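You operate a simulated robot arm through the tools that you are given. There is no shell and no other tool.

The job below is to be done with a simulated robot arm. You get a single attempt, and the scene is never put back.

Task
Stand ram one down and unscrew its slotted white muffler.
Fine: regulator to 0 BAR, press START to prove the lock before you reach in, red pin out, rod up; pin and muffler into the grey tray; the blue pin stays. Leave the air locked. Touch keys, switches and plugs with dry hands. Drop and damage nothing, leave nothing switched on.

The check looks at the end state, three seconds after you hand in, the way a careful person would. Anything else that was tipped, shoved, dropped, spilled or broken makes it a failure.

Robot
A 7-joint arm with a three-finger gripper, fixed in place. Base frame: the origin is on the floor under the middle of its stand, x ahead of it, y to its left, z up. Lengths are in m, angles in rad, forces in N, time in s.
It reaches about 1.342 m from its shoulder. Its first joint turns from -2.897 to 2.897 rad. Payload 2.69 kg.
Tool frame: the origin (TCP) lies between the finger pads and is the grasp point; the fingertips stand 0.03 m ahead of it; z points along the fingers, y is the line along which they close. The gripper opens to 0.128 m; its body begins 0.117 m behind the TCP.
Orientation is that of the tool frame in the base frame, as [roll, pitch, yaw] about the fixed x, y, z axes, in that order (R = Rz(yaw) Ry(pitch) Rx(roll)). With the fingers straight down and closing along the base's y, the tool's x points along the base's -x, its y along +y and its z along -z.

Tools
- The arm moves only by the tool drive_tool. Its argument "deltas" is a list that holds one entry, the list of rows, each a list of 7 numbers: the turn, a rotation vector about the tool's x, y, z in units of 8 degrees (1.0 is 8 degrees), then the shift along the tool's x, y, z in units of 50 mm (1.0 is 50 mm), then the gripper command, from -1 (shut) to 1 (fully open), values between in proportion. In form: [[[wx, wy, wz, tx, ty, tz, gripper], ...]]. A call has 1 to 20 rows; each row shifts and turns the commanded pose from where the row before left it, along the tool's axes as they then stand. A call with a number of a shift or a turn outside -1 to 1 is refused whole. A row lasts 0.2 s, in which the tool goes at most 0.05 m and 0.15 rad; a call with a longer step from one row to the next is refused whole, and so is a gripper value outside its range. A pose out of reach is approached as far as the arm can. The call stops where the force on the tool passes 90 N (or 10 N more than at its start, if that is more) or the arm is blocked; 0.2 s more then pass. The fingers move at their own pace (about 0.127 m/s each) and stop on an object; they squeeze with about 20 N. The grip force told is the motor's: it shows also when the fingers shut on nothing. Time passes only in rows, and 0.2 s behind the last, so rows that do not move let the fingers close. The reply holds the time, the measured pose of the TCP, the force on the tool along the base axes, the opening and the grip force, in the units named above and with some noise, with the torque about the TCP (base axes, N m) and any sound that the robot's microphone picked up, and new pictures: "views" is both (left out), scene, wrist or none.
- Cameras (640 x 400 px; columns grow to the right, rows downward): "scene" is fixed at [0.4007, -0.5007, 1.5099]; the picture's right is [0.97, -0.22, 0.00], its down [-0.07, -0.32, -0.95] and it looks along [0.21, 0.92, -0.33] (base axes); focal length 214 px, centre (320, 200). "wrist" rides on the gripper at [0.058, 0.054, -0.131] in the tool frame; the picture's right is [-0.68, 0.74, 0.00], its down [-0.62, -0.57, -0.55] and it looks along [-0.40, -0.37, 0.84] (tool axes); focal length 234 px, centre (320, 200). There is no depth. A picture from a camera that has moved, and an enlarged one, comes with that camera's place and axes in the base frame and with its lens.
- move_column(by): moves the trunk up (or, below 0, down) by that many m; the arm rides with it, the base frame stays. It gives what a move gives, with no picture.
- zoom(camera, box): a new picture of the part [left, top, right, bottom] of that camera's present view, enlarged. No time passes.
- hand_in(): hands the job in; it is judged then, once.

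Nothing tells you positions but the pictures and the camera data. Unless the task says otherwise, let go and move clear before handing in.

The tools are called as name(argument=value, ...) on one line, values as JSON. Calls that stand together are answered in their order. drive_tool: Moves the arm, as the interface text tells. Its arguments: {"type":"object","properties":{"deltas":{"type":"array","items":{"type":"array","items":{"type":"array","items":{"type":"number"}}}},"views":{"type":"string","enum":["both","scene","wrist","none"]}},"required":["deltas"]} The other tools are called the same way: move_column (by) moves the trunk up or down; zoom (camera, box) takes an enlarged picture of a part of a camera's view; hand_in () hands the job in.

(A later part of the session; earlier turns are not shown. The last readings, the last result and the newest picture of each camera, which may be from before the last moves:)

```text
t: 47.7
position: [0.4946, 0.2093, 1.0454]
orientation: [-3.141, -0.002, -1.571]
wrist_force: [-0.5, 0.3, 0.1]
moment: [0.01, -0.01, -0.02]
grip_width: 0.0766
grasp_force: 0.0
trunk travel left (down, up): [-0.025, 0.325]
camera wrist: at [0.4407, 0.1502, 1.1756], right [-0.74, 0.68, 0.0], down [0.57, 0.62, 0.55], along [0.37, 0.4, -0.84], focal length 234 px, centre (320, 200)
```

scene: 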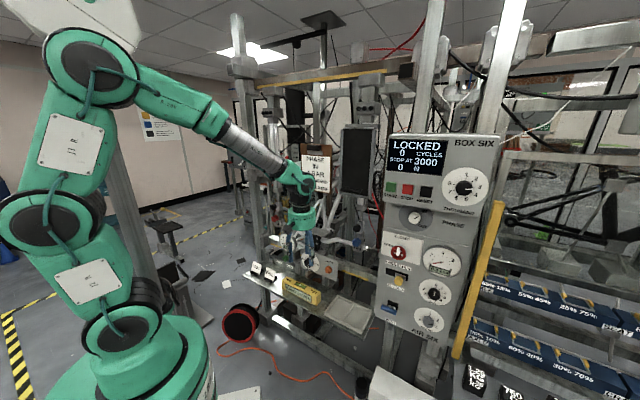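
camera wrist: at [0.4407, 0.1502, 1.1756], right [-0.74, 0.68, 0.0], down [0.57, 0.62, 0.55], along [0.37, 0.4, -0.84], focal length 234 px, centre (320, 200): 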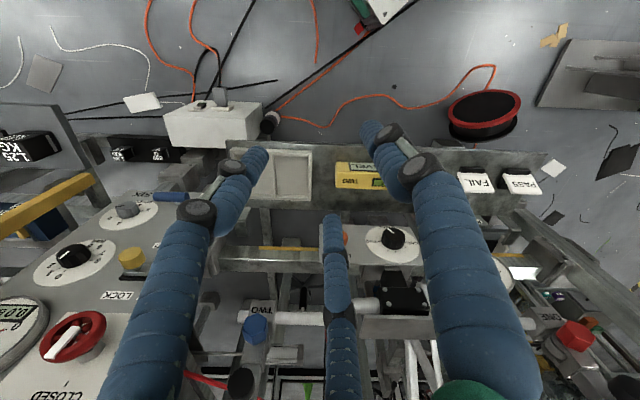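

The camera now looks at the rig, and the red pin checks out at about (0.40, 0.74, 0.97). I move across in the pointing-down posture to stand off from ram one.

drive_tool(deltas=[[[0, 0, 0, -0.5, 0.7, 0, 0.2], [0, 0, 0, -0.7, 0.6, 0, 0.2], [0, 0, 0, -0.8, 0.5, 0, 0.2], [0, 0, 0, -0.8, 0.5, 0, 0.2], [0, 0, 0, -0.8, 0.5, 0, 0.2], [0, 0, 0, -0.8, 0.5, 0, 0.2]]], views="both")

```text
t: 49.1
position: [0.3302, 0.4289, 1.047]
orientation: [3.141, -0.001, -1.573]
wrist_force: [0.1, -0.9, -0.1]
moment: [0.05, 0.02, -0.01]
grip_width: 0.0769
grasp_force: 0.0
trunk travel left (down, up): [-0.025, 0.325]
camera wrist: at [0.2756, 0.3709, 1.1755], right [-0.73, 0.68, 0.0], down [0.57, 0.61, 0.55], along [0.37, 0.4, -0.84], focal length 234 px, centre (320, 200)
```

scene: 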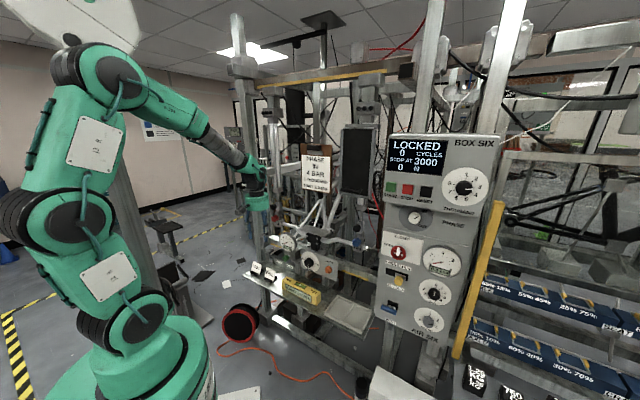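
wrist: 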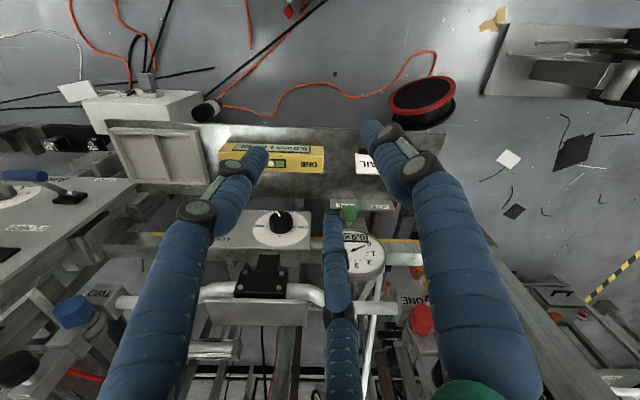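

Reachable and clear. I continue a little further left toward the pin.

drive_tool(deltas=[[[0, 0, 0, -0.8, 0.4, 0, 0.2], [0, 0, 0, -0.8, 0.4, 0, 0.2], [0, 0, 0, -0.8, 0.4, 0, 0.2]]], views="both")

zoom(camera="wrist", box=[260, 180, 460, 400])

```text
t: 49.9
position: [0.2686, 0.55, 1.0461]
orientation: [3.141, 0.0, -1.575]
wrist_force: [0.7, -0.9, -0.2]
moment: [0.04, 0.04, 0.02]
grip_width: 0.0768
grasp_force: 0.1
trunk travel left (down, up): [-0.025, 0.325]
camera wrist: at [0.2156, 0.4899, 1.1754], right [-0.73, 0.68, 0.0], down [0.57, 0.61, 0.55], along [0.37, 0.4, -0.84], focal length 234 px, centre (320, 200)
```

scene: 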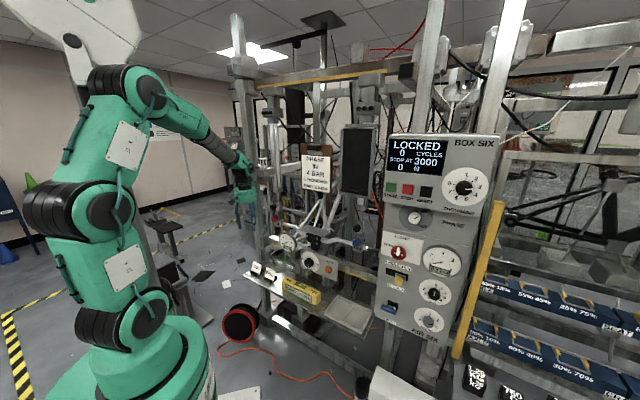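
wrist: 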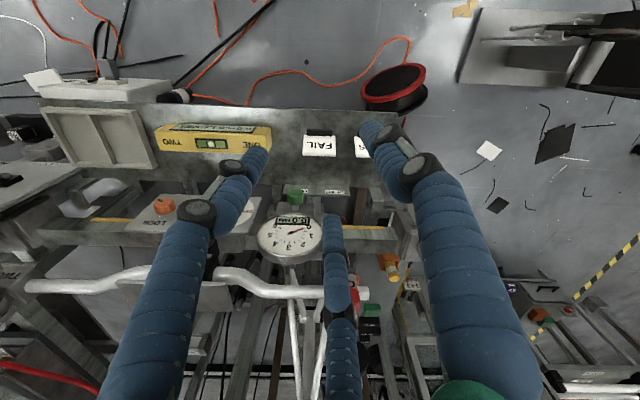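

```text
1.82 times, centred on (360, 290) of wrist
camera zoom: at [0.2156, 0.4899, 1.1754], right [-0.73, 0.68, 0.0], down [0.57, 0.61, 0.55], along [0.37, 0.4, -0.84], focal length 426 px, centre (247, 36)
```

zoom: 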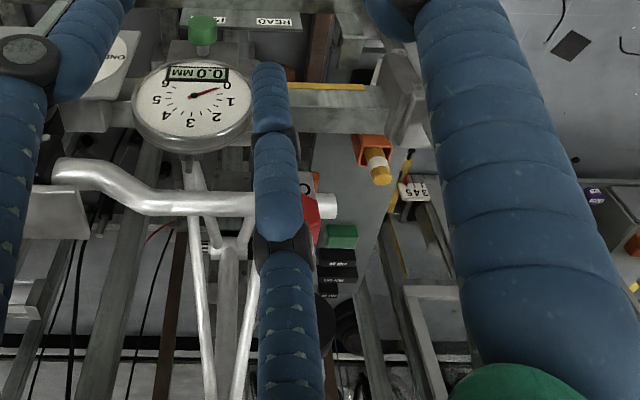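

The pin is hidden just behind one finger. I tilt the hand up toward the rig, 40° first, to see how far this posture allows.

drive_tool(deltas=[[[0.707, -0.707, 0, 0, 0, 0, 0.2], [0.707, -0.707, 0, 0, 0, 0, 0.2], [0.707, -0.707, 0, 0, 0, 0, 0.2], [0.707, -0.707, 0, 0, 0, 0, 0.2], [0.707, -0.707, 0, 0, 0, 0, 0.2]]], views="both")

```text
t: 51.1
position: [0.2697, 0.5494, 1.0456]
orientation: [-2.605, 0.473, -1.442]
wrist_force: [-0.1, 0.3, -1.0]
moment: [-0.05, 0.01, -0.03]
grip_width: 0.0768
grasp_force: 0.1
trunk travel left (down, up): [-0.025, 0.325]
camera wrist: at [0.1697, 0.4447, 1.0939], right [-0.73, 0.68, -0.03], down [0.18, 0.23, 0.96], along [0.66, 0.69, -0.29], focal length 234 px, centre (320, 200)
```

scene: 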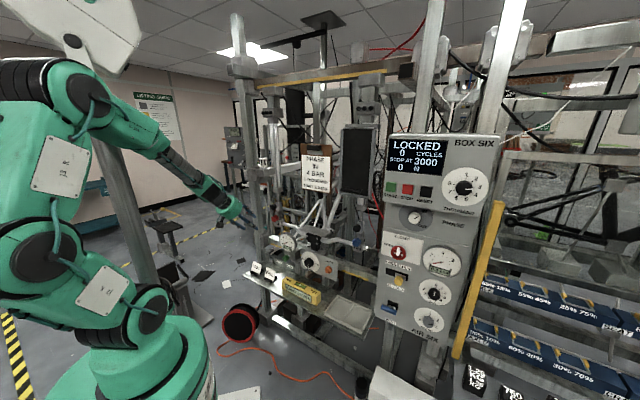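
wrist: 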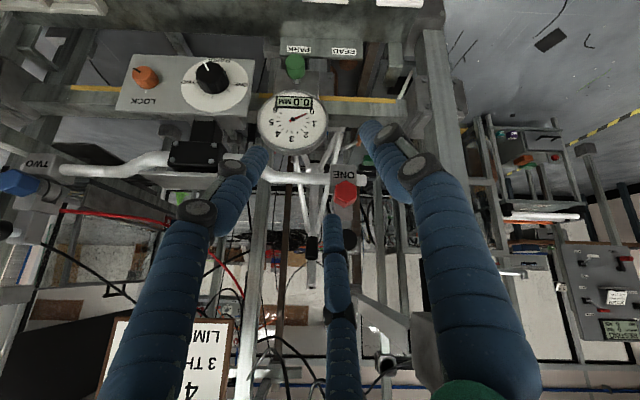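

Fine so far. I tilt further, 24° more.

drive_tool(deltas=[[[0.707, -0.707, 0, 0, 0, 0, 0.2], [0.707, -0.707, 0, 0, 0, 0, 0.2], [0.707, -0.707, 0, 0, 0, 0, 0.2]]], views="both")

```text
t: 51.9
position: [0.2696, 0.5477, 1.052]
orientation: [-2.168, 0.697, -1.197]
wrist_force: [0.1, -1.1, 4.5]
moment: [-0.28, 0.33, 0.08]
grip_width: 0.0769
grasp_force: 0.2
trunk travel left (down, up): [-0.025, 0.325]
camera wrist: at [0.1642, 0.4382, 1.0341], right [-0.72, 0.7, -0.03], down [-0.12, -0.07, 0.99], along [0.69, 0.71, 0.13], focal length 234 px, centre (320, 200)
```

scene: 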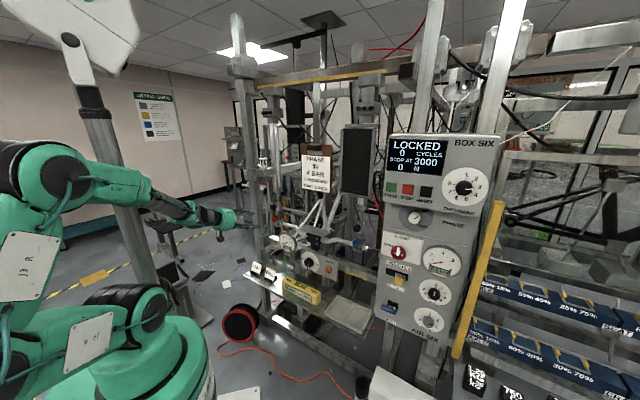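
wrist: 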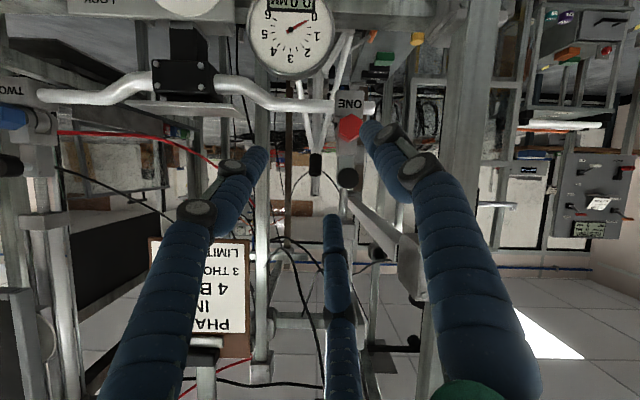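

Good; the arm rearranged itself to a flatter forearm. I let it settle and check forces.

drive_tool(deltas=[[[0, 0, 0, 0, 0, 0, 0.2]]], views="none")

zoom(camera="wrist", box=[270, 60, 430, 220])

```text
t: 52.3
position: [0.2706, 0.5506, 1.0459]
orientation: [-2.174, 0.689, -1.201]
wrist_force: [1.2, 0.1, -1.7]
moment: [0.01, -0.06, -0.05]
grip_width: 0.0768
grasp_force: 0.1
trunk travel left (down, up): [-0.025, 0.325]
```

```text
2.50 times, centred on (350, 140) of wrist
camera zoom: at [0.1645, 0.4396, 1.0303], right [-0.72, 0.7, -0.04], down [-0.12, -0.06, 0.99], along [0.69, 0.72, 0.13], focal length 585 px, centre (245, 350)
```

zoom: 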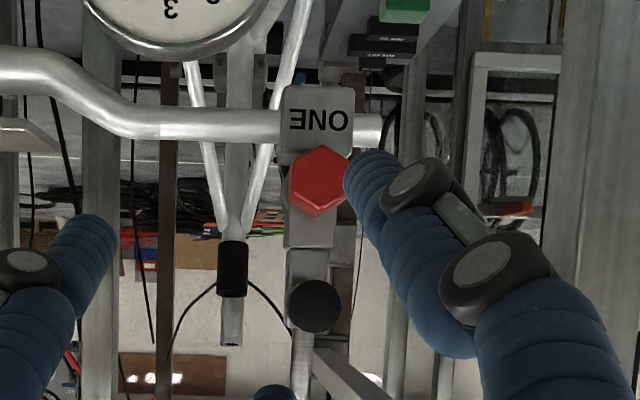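

All settled with no contact. I tilt another 16° to bring the hand nearly level.

drive_tool(deltas=[[[0.707, -0.707, 0, 0, 0, 0, 0.2], [0.707, -0.707, 0, 0, 0, 0, 0.2], [0, 0, 0, 0, 0, 0, 0.2]]], views="both")

```text
t: 53.1
position: [0.2703, 0.5502, 1.0453]
orientation: [-1.814, 0.769, -0.959]
wrist_force: [-0.2, -0.2, 0.0]
moment: [-0.02, 0.01, -0.06]
grip_width: 0.0772
grasp_force: 0.1
trunk travel left (down, up): [-0.025, 0.325]
camera wrist: at [0.1714, 0.4457, 0.9889], right [-0.71, 0.7, -0.04], down [-0.31, -0.25, 0.92], along [0.63, 0.66, 0.4], focal length 234 px, centre (320, 200)
```

scene: 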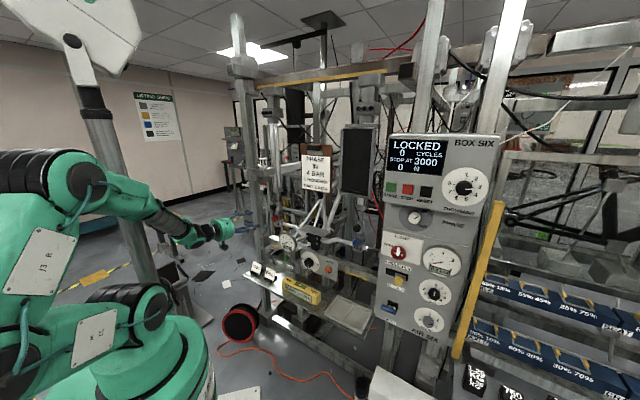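
wrist: 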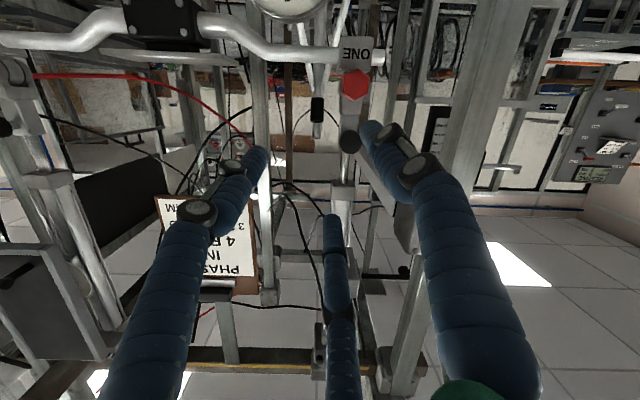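

No reach problem: the hand is 10° short of level. I place the pin head at (0.398, 0.743, 0.970) and the black rod knob 8 cm above it. I level the hand, roll 15° so the fingers meet the hex flats, and narrow the opening.

drive_tool(deltas=[[[0.707, -0.707, 0, 0, 0, 0, 0.1], [0.177, -0.177, 0, 0, 0, 0, 0.05], [0, 0, -1, 0, 0, 0, 0], [0, 0, -0.875, 0, 0, 0, 0], [0, 0, 0, 0, 0, 0, 0]]], views="both")

```text
t: 54.3
position: [0.2706, 0.5496, 1.0462]
orientation: [-1.568, 0.521, -0.786]
wrist_force: [0.5, -0.1, -0.1]
moment: [0.01, 0.03, -0.01]
grip_width: 0.0639
grasp_force: 0.1
trunk travel left (down, up): [-0.025, 0.325]
camera wrist: at [0.1944, 0.44, 0.9684], right [-0.67, 0.68, -0.3], down [-0.57, -0.21, 0.8], along [0.48, 0.71, 0.52], focal length 234 px, centre (320, 200)
```

scene: 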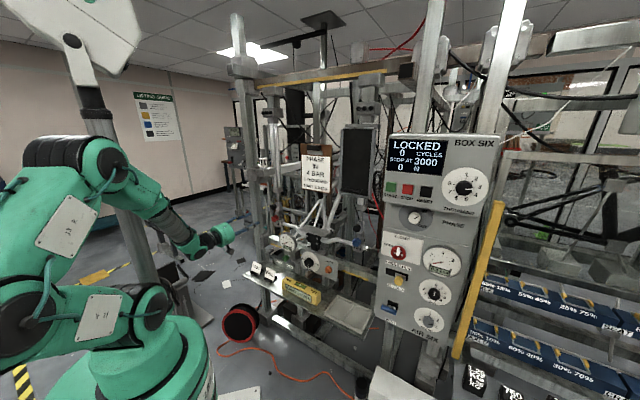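
wrist: 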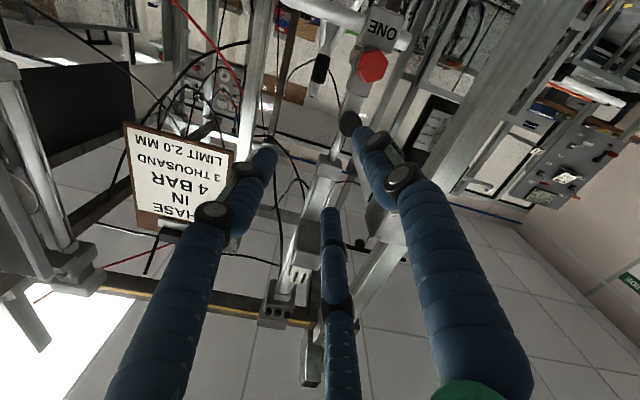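

Level and rolled. Now I line up with the pin axis and come to 10 cm from it.

drive_tool(deltas=[[[0, 0, 0, -0.015, 0.4465, 0.6, 0], [0, 0, 0, -0.015, 0.4465, 0.6, 0], [0, 0, 0, -0.015, 0.4465, 0.6, 0], [0, 0, 0, -0.015, 0.4465, 0.6, 0]]], views="both")

zoom(camera="wrist", box=[250, 60, 450, 220])

```text
t: 55.3
position: [0.3218, 0.6673, 0.9717]
orientation: [-1.571, 0.523, -0.787]
wrist_force: [-0.5, 0.0, 0.9]
moment: [-0.06, 0.05, 0.11]
grip_width: 0.0639
grasp_force: 0.1
trunk travel left (down, up): [-0.025, 0.325]
camera wrist: at [0.2464, 0.5582, 0.8934], right [-0.67, 0.68, -0.3], down [-0.57, -0.21, 0.8], along [0.48, 0.71, 0.53], focal length 234 px, centre (320, 200)
```

scene: 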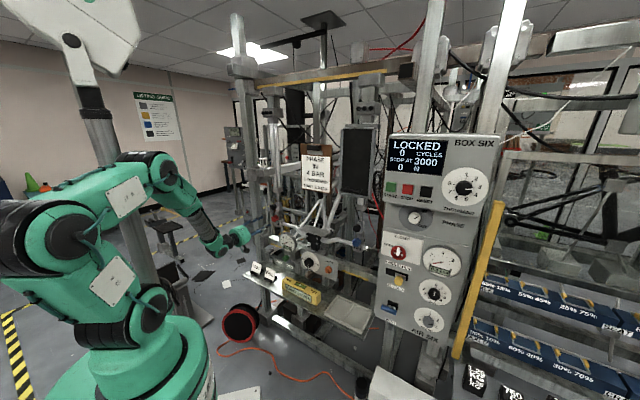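
wrist: 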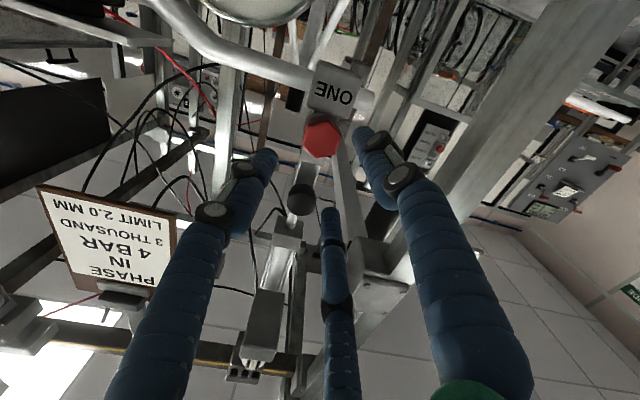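

```text
2.50 times, centred on (350, 140) of wrist
camera zoom: at [0.2464, 0.5582, 0.8934], right [-0.67, 0.68, -0.3], down [-0.57, -0.21, 0.8], along [0.48, 0.71, 0.53], focal length 585 px, centre (245, 350)
```

zoom: 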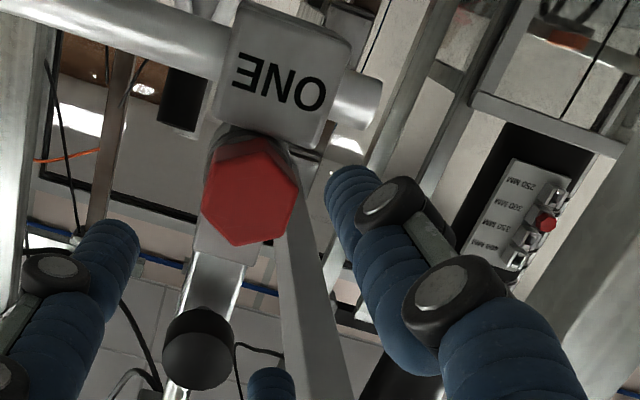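

The head is centred on the hand's axis. I advance 8 cm and check depth.

drive_tool(deltas=[[[0, 0, 0, -0.02, 0.02, 0.7, 0], [0, 0, 0, -0.02, 0.02, 0.6, 0], [0, 0, 0, 0, 0, 0.3, 0]]], views="both")

zoom(camera="wrist", box=[250, 90, 410, 250])

zoom(camera="scene", box=[240, 180, 320, 260])

```text
t: 56.1
position: [0.3776, 0.7265, 0.9704]
orientation: [-1.57, 0.524, -0.786]
wrist_force: [0.6, 0.6, 0.5]
moment: [0.03, -0.02, 0.0]
grip_width: 0.0638
grasp_force: 0.2
trunk travel left (down, up): [-0.025, 0.325]
camera wrist: at [0.3008, 0.6172, 0.8923], right [-0.67, 0.68, -0.3], down [-0.57, -0.21, 0.8], along [0.48, 0.71, 0.52], focal length 234 px, centre (320, 200)
```

scene: 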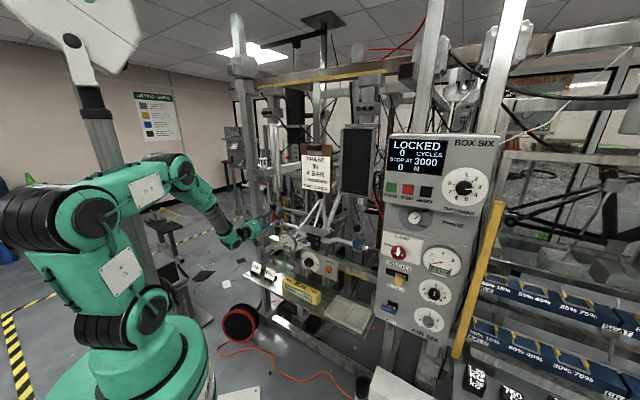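
wrist: 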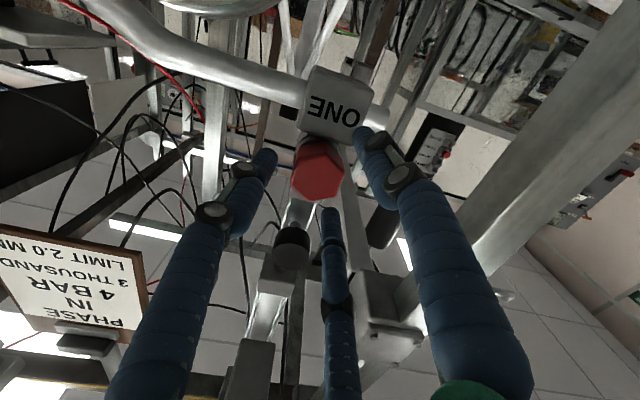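

```text
2.50 times, centred on (330, 170) of wrist
camera zoom: at [0.3008, 0.6172, 0.8923], right [-0.67, 0.68, -0.3], down [-0.57, -0.21, 0.8], along [0.48, 0.71, 0.52], focal length 585 px, centre (295, 275)
```

zoom: 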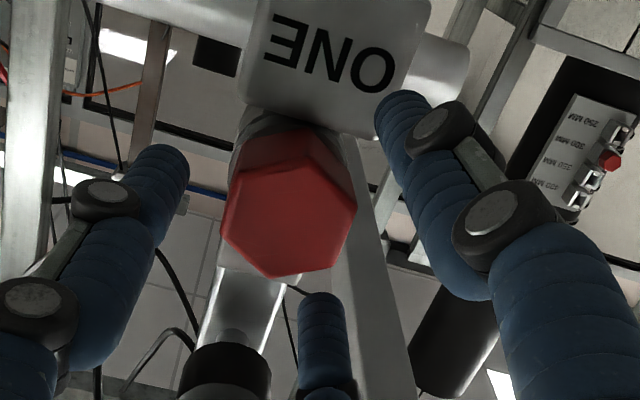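

```text
5.00 times, centred on (280, 220) of scene
camera zoom: at [0.4007, -0.5007, 1.5099], right [0.97, -0.22, 0.0], down [-0.07, -0.32, -0.95], along [0.21, 0.92, -0.33], focal length 1072 px, centre (520, 100)
```

zoom: 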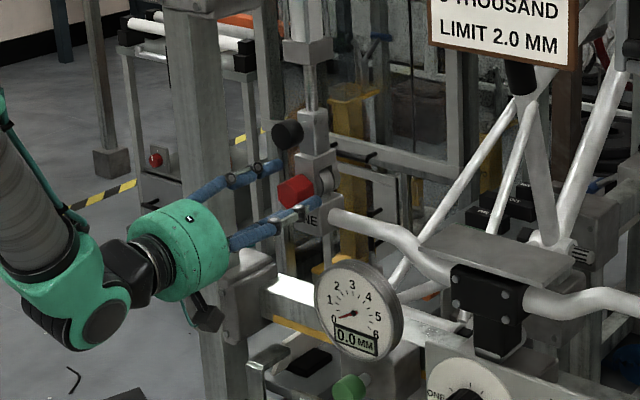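

The head's face is 18 mm ahead of the grasp point and it is about 22 mm thick. I advance 9 mm more and close on it.

drive_tool(deltas=[[[0, 0, 0, 0, 0, 0.19, 0], [0, 0, 0, 0, 0, 0, -0.2], [0, 0, 0, 0, 0, 0, -0.5], [0, 0, 0, 0, 0, 0, -0.7], [0, 0, 0, 0, 0, 0, -0.7]]], views="both")

zoom(camera="wrist", box=[250, 90, 410, 250])

```text
t: 57.3
position: [0.3843, 0.7339, 0.9707]
orientation: [-1.572, 0.524, -0.788]
wrist_force: [0.5, -0.1, 0.8]
moment: [0.03, -0.04, -0.01]
grip_width: 0.0355
grasp_force: 20.6
trunk travel left (down, up): [-0.025, 0.325]
camera wrist: at [0.3073, 0.6237, 0.8923], right [-0.67, 0.68, -0.3], down [-0.57, -0.21, 0.8], along [0.48, 0.71, 0.52], focal length 234 px, centre (320, 200)
```

scene: 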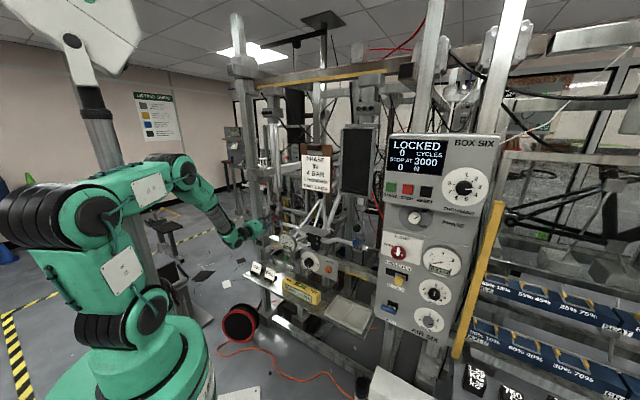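
wrist: 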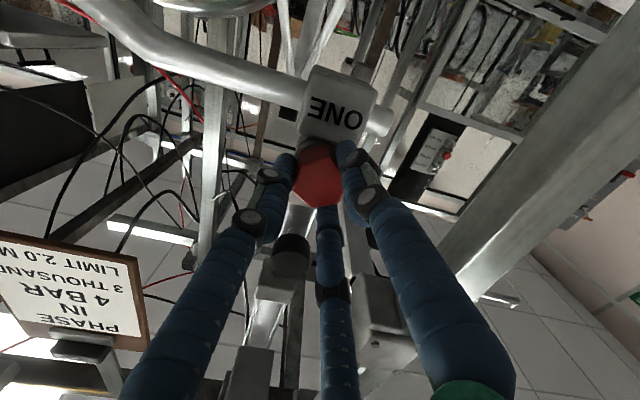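

```text
2.50 times, centred on (330, 170) of wrist
camera zoom: at [0.3073, 0.6237, 0.8923], right [-0.67, 0.68, -0.3], down [-0.57, -0.21, 0.8], along [0.48, 0.71, 0.52], focal length 585 px, centre (295, 275)
```

zoom: 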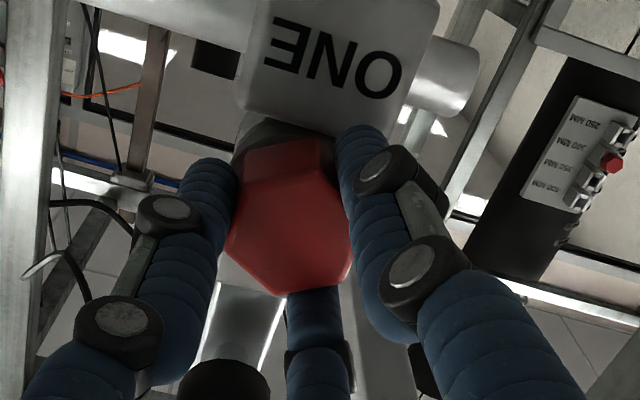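

The head is held firmly across its flats (0.0355 m). I draw it straight back, gently.

drive_tool(deltas=[[[0, 0, 0, 0, 0, -0.2, -0.8], [0, 0, 0, 0, 0, -0.3, -0.8]]], views="wrist")

zoom(camera="wrist", box=[250, 70, 410, 230])

```text
t: 57.9
position: [0.3656, 0.7154, 0.9691]
orientation: [-1.572, 0.523, -0.787]
wrist_force: [0.0, 1.3, -0.7]
moment: [-0.02, -0.03, 0.0]
grip_width: 0.0351
grasp_force: 19.9
trunk travel left (down, up): [-0.025, 0.325]
camera wrist: at [0.2897, 0.6053, 0.8918], right [-0.67, 0.68, -0.3], down [-0.57, -0.21, 0.8], along [0.48, 0.71, 0.52], focal length 234 px, centre (320, 200)
```

wrist: 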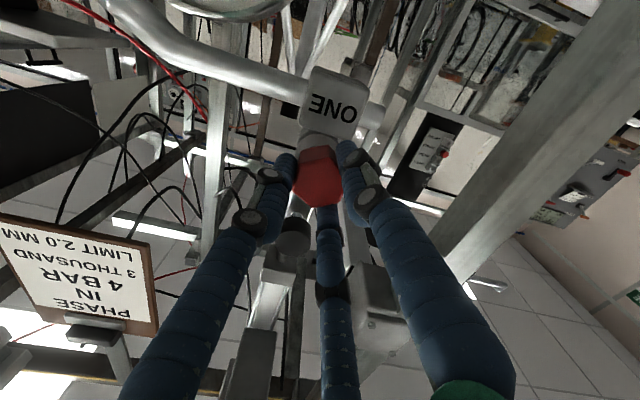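

```text
2.50 times, centred on (330, 150) of wrist
camera zoom: at [0.2897, 0.6053, 0.8918], right [-0.67, 0.68, -0.3], down [-0.57, -0.21, 0.8], along [0.48, 0.71, 0.52], focal length 585 px, centre (295, 325)
```

zoom: 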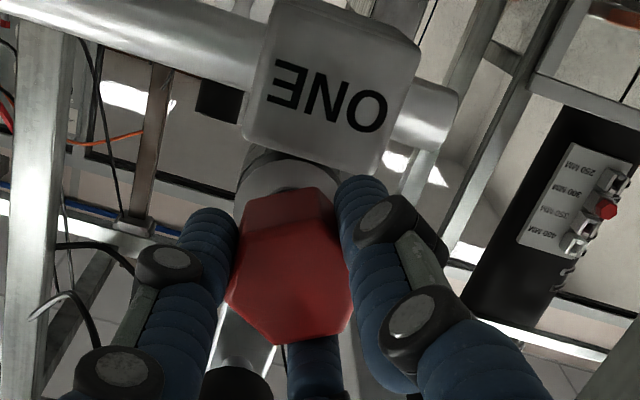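

The pin is drawing out with almost no resistance. I keep pulling straight.

drive_tool(deltas=[[[0, 0, 0, 0, 0, -0.4, -0.8], [0, 0, 0, 0, 0, -0.4, -0.8], [0, 0, 0, 0, 0, -0.4, -0.8]]], views="both")

zoom(camera="wrist", box=[250, 50, 410, 210])

zoom(camera="scene", box=[240, 180, 320, 260])

```text
t: 58.7
position: [0.325, 0.6722, 0.9705]
orientation: [-1.57, 0.523, -0.789]
wrist_force: [0.2, 0.6, -0.1]
moment: [0.01, -0.03, 0.04]
grip_width: 0.0351
grasp_force: 19.9
trunk travel left (down, up): [-0.025, 0.325]
camera wrist: at [0.2477, 0.563, 0.8922], right [-0.67, 0.68, -0.3], down [-0.57, -0.21, 0.8], along [0.48, 0.71, 0.52], focal length 234 px, centre (320, 200)
```

scene: 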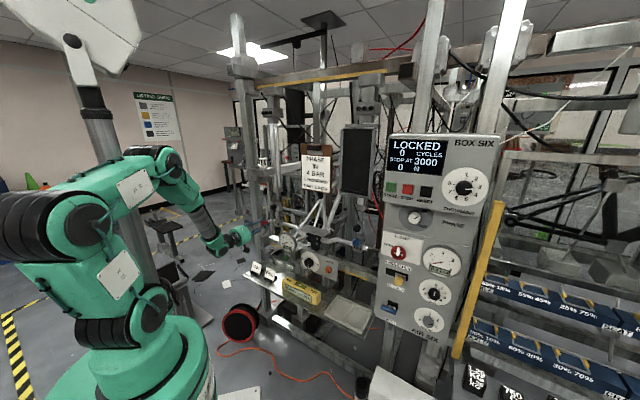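
wrist: 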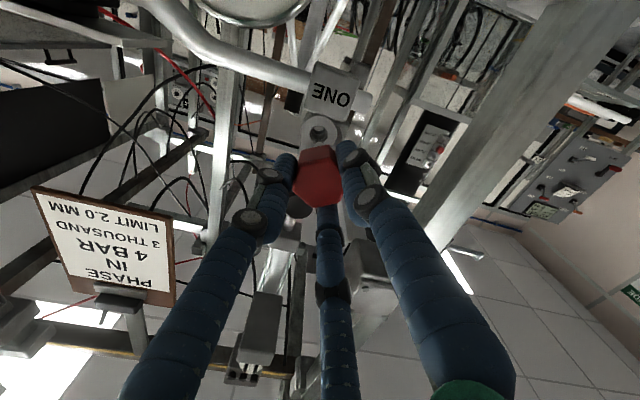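

```text
2.50 times, centred on (330, 130) of wrist
camera zoom: at [0.2477, 0.563, 0.8922], right [-0.67, 0.68, -0.3], down [-0.57, -0.21, 0.8], along [0.48, 0.71, 0.52], focal length 585 px, centre (295, 375)
```

zoom: 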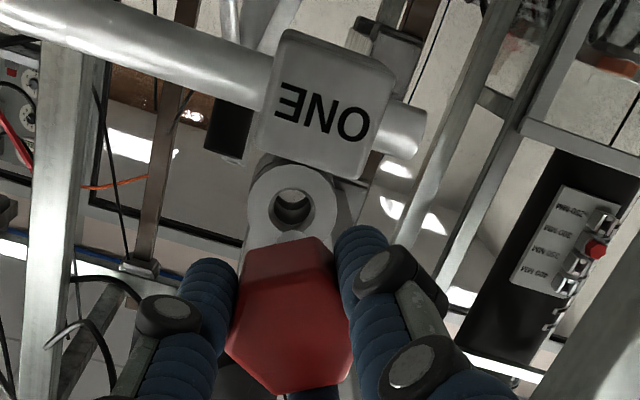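

```text
5.00 times, centred on (280, 220) of scene
camera zoom: at [0.4007, -0.5007, 1.5099], right [0.97, -0.22, 0.0], down [-0.07, -0.32, -0.95], along [0.21, 0.92, -0.33], focal length 1072 px, centre (520, 100)
```

zoom: 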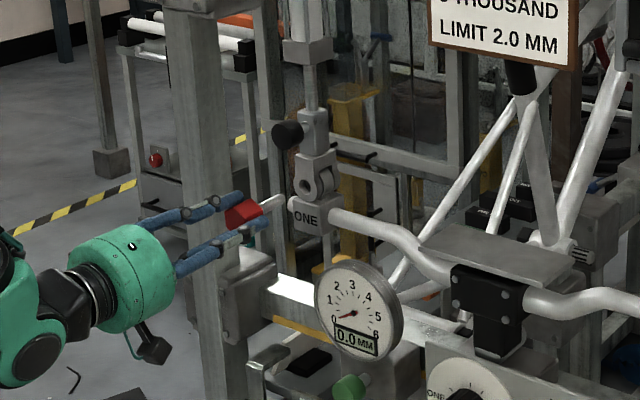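

The pin is fully out (its shank and the empty lug hole are both visible). I back off and tip the hand down 40° to carry the pin to the tray.

drive_tool(deltas=[[[0, 0, 0, 0, 0, -0.8, -0.8], [0, 0, 0, 0, 0, -0.8, -0.8], [-0.867, 0.498, 0, 0, 0, 0, -0.8], [-0.867, 0.498, 0, 0, 0, 0, -0.8], [-0.867, 0.498, 0, 0, 0, 0, -0.8], [-0.867, 0.498, 0, 0, 0, 0, -0.8], [-0.867, 0.498, 0, 0, 0, 0, -0.8]]], views="both")

zoom(camera="wrist", box=[240, 80, 400, 240])

zoom(camera="scene", box=[180, 180, 320, 280])

```text
t: 60.3
position: [0.2739, 0.6066, 0.9552]
orientation: [-2.354, 0.375, -1.16]
wrist_force: [-2.1, 0.2, 0.3]
moment: [-0.04, -0.14, -0.14]
grip_width: 0.0353
grasp_force: 19.7
trunk travel left (down, up): [-0.025, 0.325]
camera wrist: at [0.1832, 0.4853, 0.9821], right [-0.8, 0.54, -0.24], down [-0.1, 0.26, 0.96], along [0.58, 0.8, -0.16], focal length 234 px, centre (320, 200)
```

scene: 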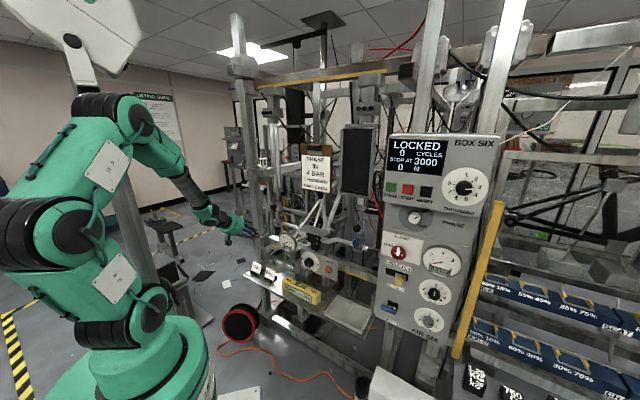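
wrist: 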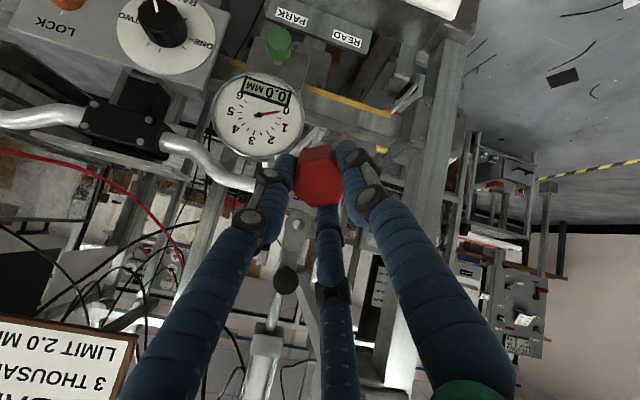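

```text
2.50 times, centred on (320, 160) of wrist
camera zoom: at [0.1832, 0.4853, 0.9821], right [-0.8, 0.54, -0.24], down [-0.1, 0.26, 0.96], along [0.58, 0.8, -0.16], focal length 585 px, centre (320, 300)
```

zoom: 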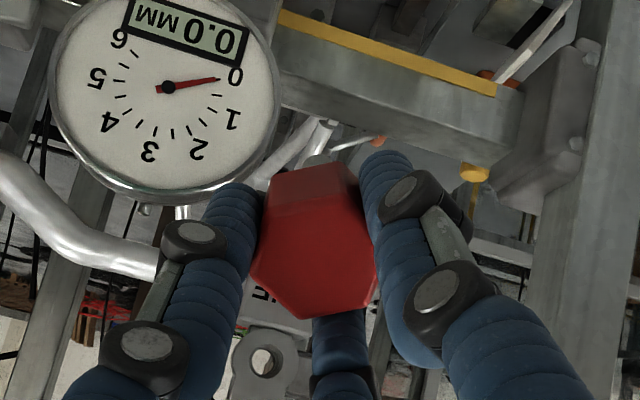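

```text
4.00 times, centred on (250, 230) of scene
camera zoom: at [0.4007, -0.5007, 1.5099], right [0.97, -0.22, 0.0], down [-0.07, -0.32, -0.95], along [0.21, 0.92, -0.33], focal length 858 px, centre (600, 80)
```

zoom: 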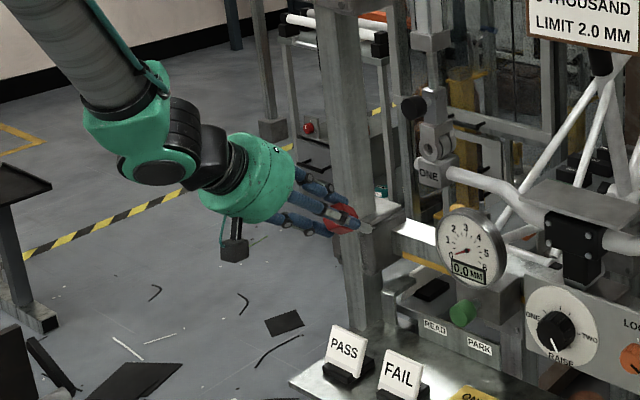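

The pin is held well. I let the arm settle and check.

drive_tool(deltas=[[[0, 0, 0, 0, 0, 0, -0.8], [0, 0, 0, 0, 0, 0, -0.8]]], views="none")

```text
t: 60.9
position: [0.275, 0.6076, 0.9593]
orientation: [-2.349, 0.382, -1.158]
wrist_force: [2.7, -1.1, 0.6]
moment: [0.07, 0.25, 0.25]
grip_width: 0.0352
grasp_force: 20.7
trunk travel left (down, up): [-0.025, 0.325]
```

Slightly off the commanded pose; I wait a little more to see if it settles.

drive_tool(deltas=[[[0, 0, 0, 0, 0, 0, -0.8], [0, 0, 0, 0, 0, 0, -0.8], [0, 0, 0, 0, 0, 0, -0.8]]], views="scene")

zoom(camera="scene", box=[160, 160, 300, 260])

```text
t: 61.7
position: [0.2742, 0.6101, 0.9624]
orientation: [-2.346, 0.386, -1.157]
wrist_force: [-2.1, 0.7, -0.3]
moment: [-0.11, -0.14, -0.18]
grip_width: 0.0353
grasp_force: 19.9
trunk travel left (down, up): [-0.025, 0.325]
```

scene: 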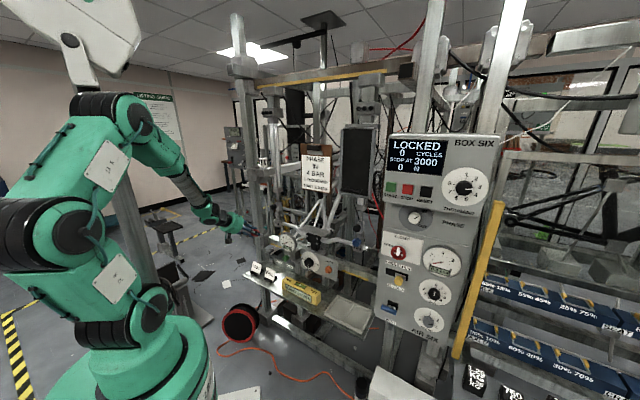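

```text
4.00 times, centred on (230, 210) of scene
camera zoom: at [0.4007, -0.5007, 1.5099], right [0.97, -0.22, 0.0], down [-0.07, -0.32, -0.95], along [0.21, 0.92, -0.33], focal length 858 px, centre (680, 160)
```

zoom: 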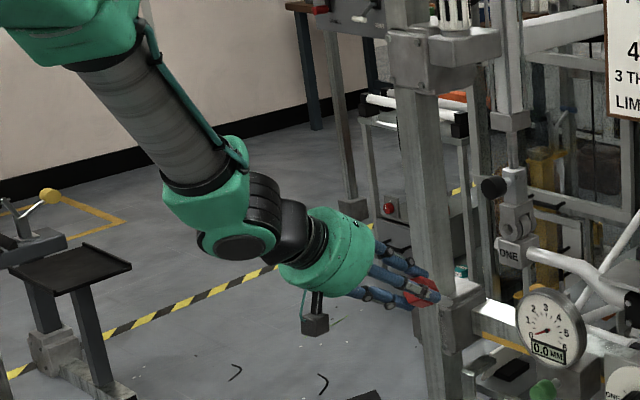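

The arm is only jittering because the wrist is nearly straight there; nothing touches. I tip the hand further down (to about 65°) to leave that posture.

drive_tool(deltas=[[[-0.867, 0.498, 0, 0, 0, 0, -0.8], [-0.867, 0.498, 0, 0, 0, 0, -0.8], [-0.867, 0.498, 0, 0, 0, 0, -0.8], [0, 0, 0, 0, 0, 0, -0.8]]], views="wrist")

```text
t: 62.7
position: [0.2657, 0.6179, 0.9717]
orientation: [-2.74, 0.224, -1.264]
wrist_force: [0.0, 0.5, 0.1]
moment: [-0.01, -0.04, -0.03]
grip_width: 0.0352
grasp_force: 19.9
trunk travel left (down, up): [-0.025, 0.325]
camera wrist: at [0.1948, 0.5114, 1.0536], right [-0.87, 0.48, -0.13], down [0.16, 0.51, 0.84], along [0.47, 0.71, -0.52], focal length 234 px, centre (320, 200)
```

wrist: 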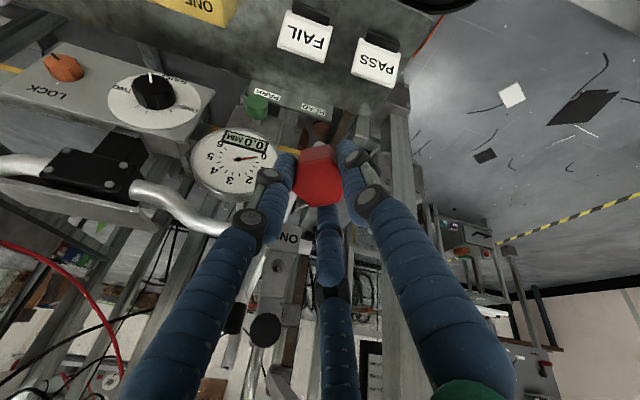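

Settled. Now I carry the pin to the right, in front of the rig, toward a point above the tray.

drive_tool(deltas=[[[0, 0, 0, 0.874, -0.394, 0.097, -0.8], [0, 0, 0, 0.874, -0.394, 0.097, -0.8], [0, 0, 0, 0.874, -0.394, 0.097, -0.8], [0, 0, 0, 0.874, -0.394, 0.097, -0.8], [0, 0, 0, 0.874, -0.394, 0.097, -0.8], [0, 0, 0, 0.874, -0.394, 0.097, -0.8], [0, 0, 0, 0.874, -0.394, 0.097, -0.8], [0, 0, 0, 0.874, -0.394, 0.097, -0.8], [0, 0, 0, 0.874, -0.394, 0.097, -0.8], [0, 0, 0, 0.874, -0.394, 0.097, -0.8], [0, 0, 0, 0.874, -0.394, 0.097, -0.8]]], views="both")

```text
t: 65.1
position: [0.6202, 0.2279, 0.897]
orientation: [-2.742, 0.222, -1.262]
wrist_force: [-0.6, 1.0, -0.2]
moment: [-0.02, -0.05, 0.0]
grip_width: 0.0352
grasp_force: 20.1
trunk travel left (down, up): [-0.025, 0.325]
camera wrist: at [0.5484, 0.1219, 0.9791], right [-0.87, 0.48, -0.13], down [0.16, 0.51, 0.84], along [0.47, 0.71, -0.52], focal length 234 px, centre (320, 200)
```

scene: 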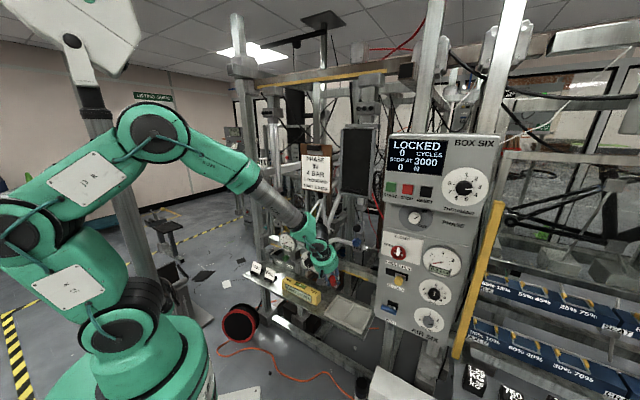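
wrist: 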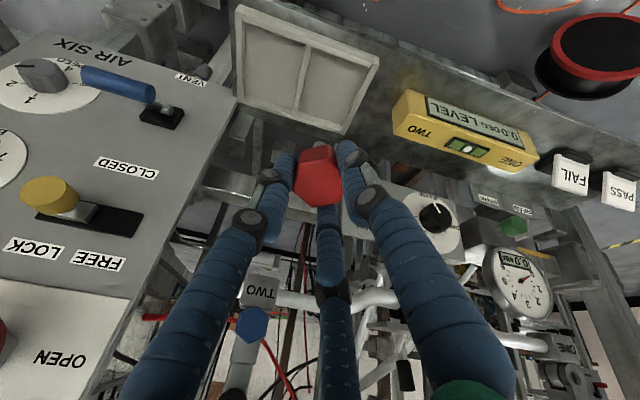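

I can see the tray clearly: u 0.21–0.42, d 0.64–0.79, rim at z ≈ 0.61. The pin reaches 9 cm past the grasp point. I'll tilt up to about 33° below level and roll 30° so the gap between two fingers faces down.

drive_tool(deltas=[[[0.867, -0.498, 0, 0, 0, 0, -0.8], [0.867, -0.498, 0, 0, 0, 0, -0.8], [0.867, -0.498, 0, 0, 0, 0, -0.8], [0.867, -0.498, 0, 0, 0, 0, -0.8], [0, 0, 1, 0, 0, 0, -0.8], [0, 0, 1, 0, 0, 0, -0.8], [0, 0, 1, 0, 0, 0, -0.8], [0, 0, 0.75, 0, 0, 0, -0.8], [0, 0, 0, 0, 0, 0, -0.8]]], views="both")

zoom(camera="scene", box=[280, 220, 400, 340])

```text
t: 67.1
position: [0.6214, 0.2296, 0.8972]
orientation: [-2.616, 0.721, -1.634]
wrist_force: [-0.5, 0.5, 0.4]
moment: [-0.01, -0.03, 0.05]
grip_width: 0.035
grasp_force: 20.3
out of reach, approached as far as the arm can: row 4
trunk travel left (down, up): [-0.025, 0.325]
camera wrist: at [0.5027, 0.1345, 0.9218], right [-0.59, 0.79, 0.17], down [0.21, -0.05, 0.98], along [0.78, 0.61, -0.14], focal length 234 px, centre (320, 200)
```

scene: 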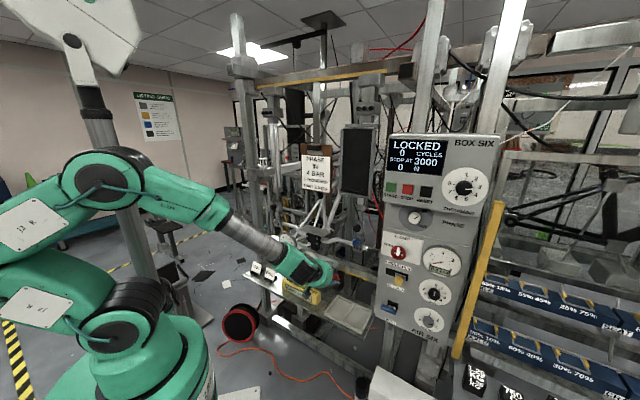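
wrist: 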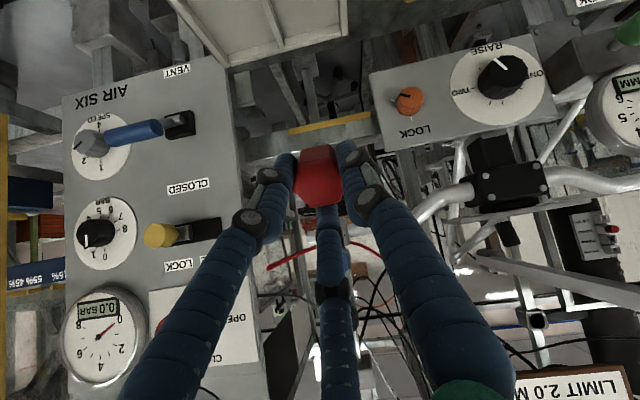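

```text
3.33 times, centred on (340, 280) of scene
camera zoom: at [0.4007, -0.5007, 1.5099], right [0.97, -0.22, 0.0], down [-0.07, -0.32, -0.95], along [0.21, 0.92, -0.33], focal length 715 px, centre (253, -67)
```

zoom: 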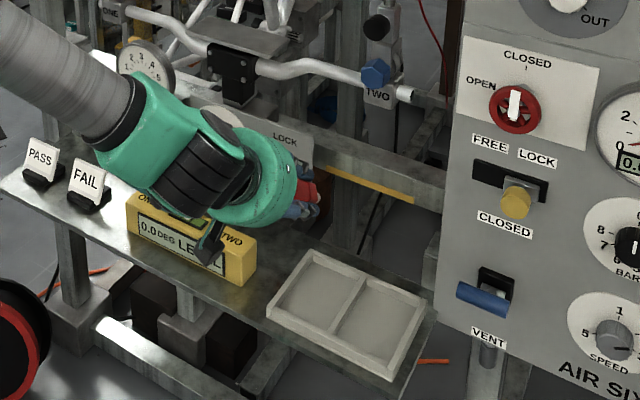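

Pitch is about 40° below level (the arm's limit here), which will do. I lower the pin toward the left bay of the tray, stopping with its tip about 5 cm above the rim.

drive_tool(deltas=[[[0, 0, 0, 0.184, 0.16, 0.748, -0.8], [0, 0, 0, 0.184, 0.16, 0.748, -0.8], [0, 0, 0, 0.184, 0.16, 0.748, -0.8], [0, 0, 0, 0.184, 0.16, 0.748, -0.8], [0, 0, 0, 0.184, 0.16, 0.748, -0.8]]], views="both")

zoom(camera="scene", box=[280, 220, 400, 340])

```text
t: 68.3
position: [0.6904, 0.3103, 0.7352]
orientation: [-2.629, 0.723, -1.64]
wrist_force: [-0.6, -0.4, 0.4]
moment: [-0.02, 0.0, -0.02]
grip_width: 0.0351
grasp_force: 20.1
out of reach, approached as far as the arm can: row 5
trunk travel left (down, up): [-0.025, 0.325]
camera wrist: at [0.5732, 0.2158, 0.7614], right [-0.59, 0.79, 0.18], down [0.22, -0.05, 0.97], along [0.78, 0.61, -0.14], focal length 234 px, centre (320, 200)
```

scene: 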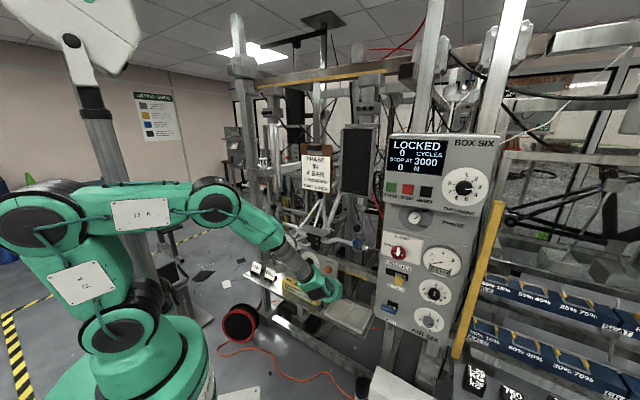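
wrist: 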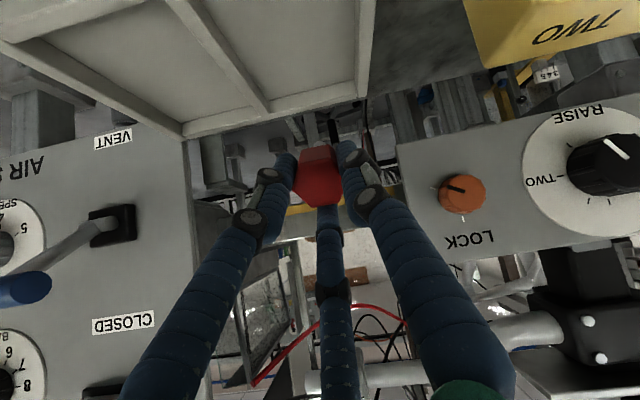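

```text
3.33 times, centred on (340, 280) of scene
camera zoom: at [0.4007, -0.5007, 1.5099], right [0.97, -0.22, 0.0], down [-0.07, -0.32, -0.95], along [0.21, 0.92, -0.33], focal length 715 px, centre (253, -67)
```

zoom: 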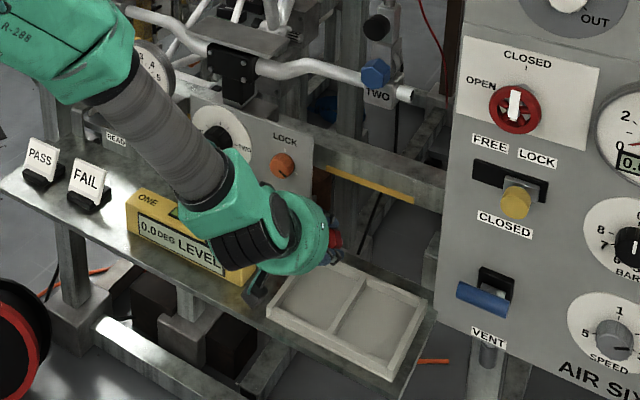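

At this height the arm wants a steeper angle. I tilt 10° more down, then I'll lower further.

drive_tool(deltas=[[[-0.308, 0.544, 0, 0, 0, 0, -0.8], [-0.308, 0.544, 0, 0, 0, 0, -0.8], [0, 0, 0, 0, 0, 0, -0.8]]], views="none")

```text
t: 69.1
position: [0.6911, 0.3091, 0.7354]
orientation: [-2.752, 0.585, -1.719]
wrist_force: [-0.1, 0.7, -0.5]
moment: [0.01, -0.01, 0.02]
grip_width: 0.0349
grasp_force: 20.1
trunk travel left (down, up): [-0.025, 0.325]
```

Now the tip is over the left bay at about z = 0.67. I lower straight down 4.5 cm, then feel for contact.

drive_tool(deltas=[[[0, 0, 0, 0.25, 0.143, 0.347, -0.8], [0, 0, 0, 0.25, 0.143, 0.347, -0.8]]], views="both")

zoom(camera="scene", box=[290, 240, 390, 340])

```text
t: 69.7
position: [0.6906, 0.3105, 0.6904]
orientation: [-2.756, 0.584, -1.719]
wrist_force: [-0.5, -0.7, 0.6]
moment: [0.02, -0.01, 0.02]
grip_width: 0.0354
grasp_force: 19.8
trunk travel left (down, up): [-0.025, 0.325]
camera wrist: at [0.577, 0.2204, 0.7408], right [-0.57, 0.81, 0.14], down [0.33, 0.07, 0.94], along [0.75, 0.58, -0.31], focal length 234 px, centre (320, 200)
```

scene: 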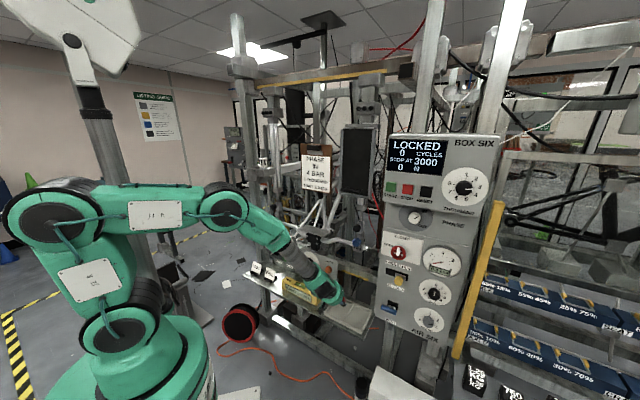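
wrist: 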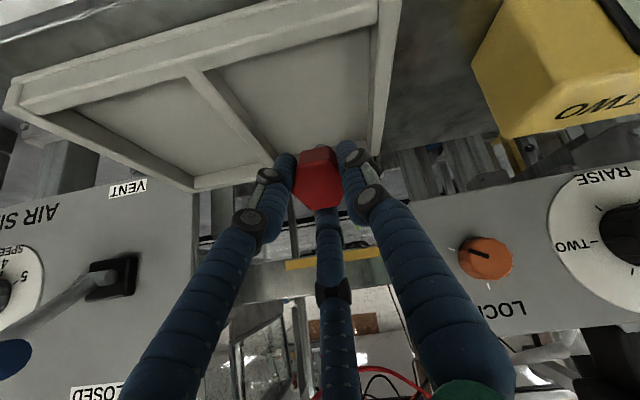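

```text
4.00 times, centred on (340, 290) of scene
camera zoom: at [0.4007, -0.5007, 1.5099], right [0.97, -0.22, 0.0], down [-0.07, -0.32, -0.95], along [0.21, 0.92, -0.33], focal length 858 px, centre (240, -160)
```

zoom: 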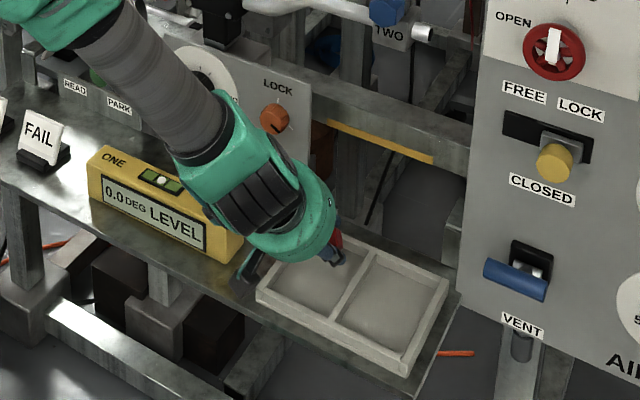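

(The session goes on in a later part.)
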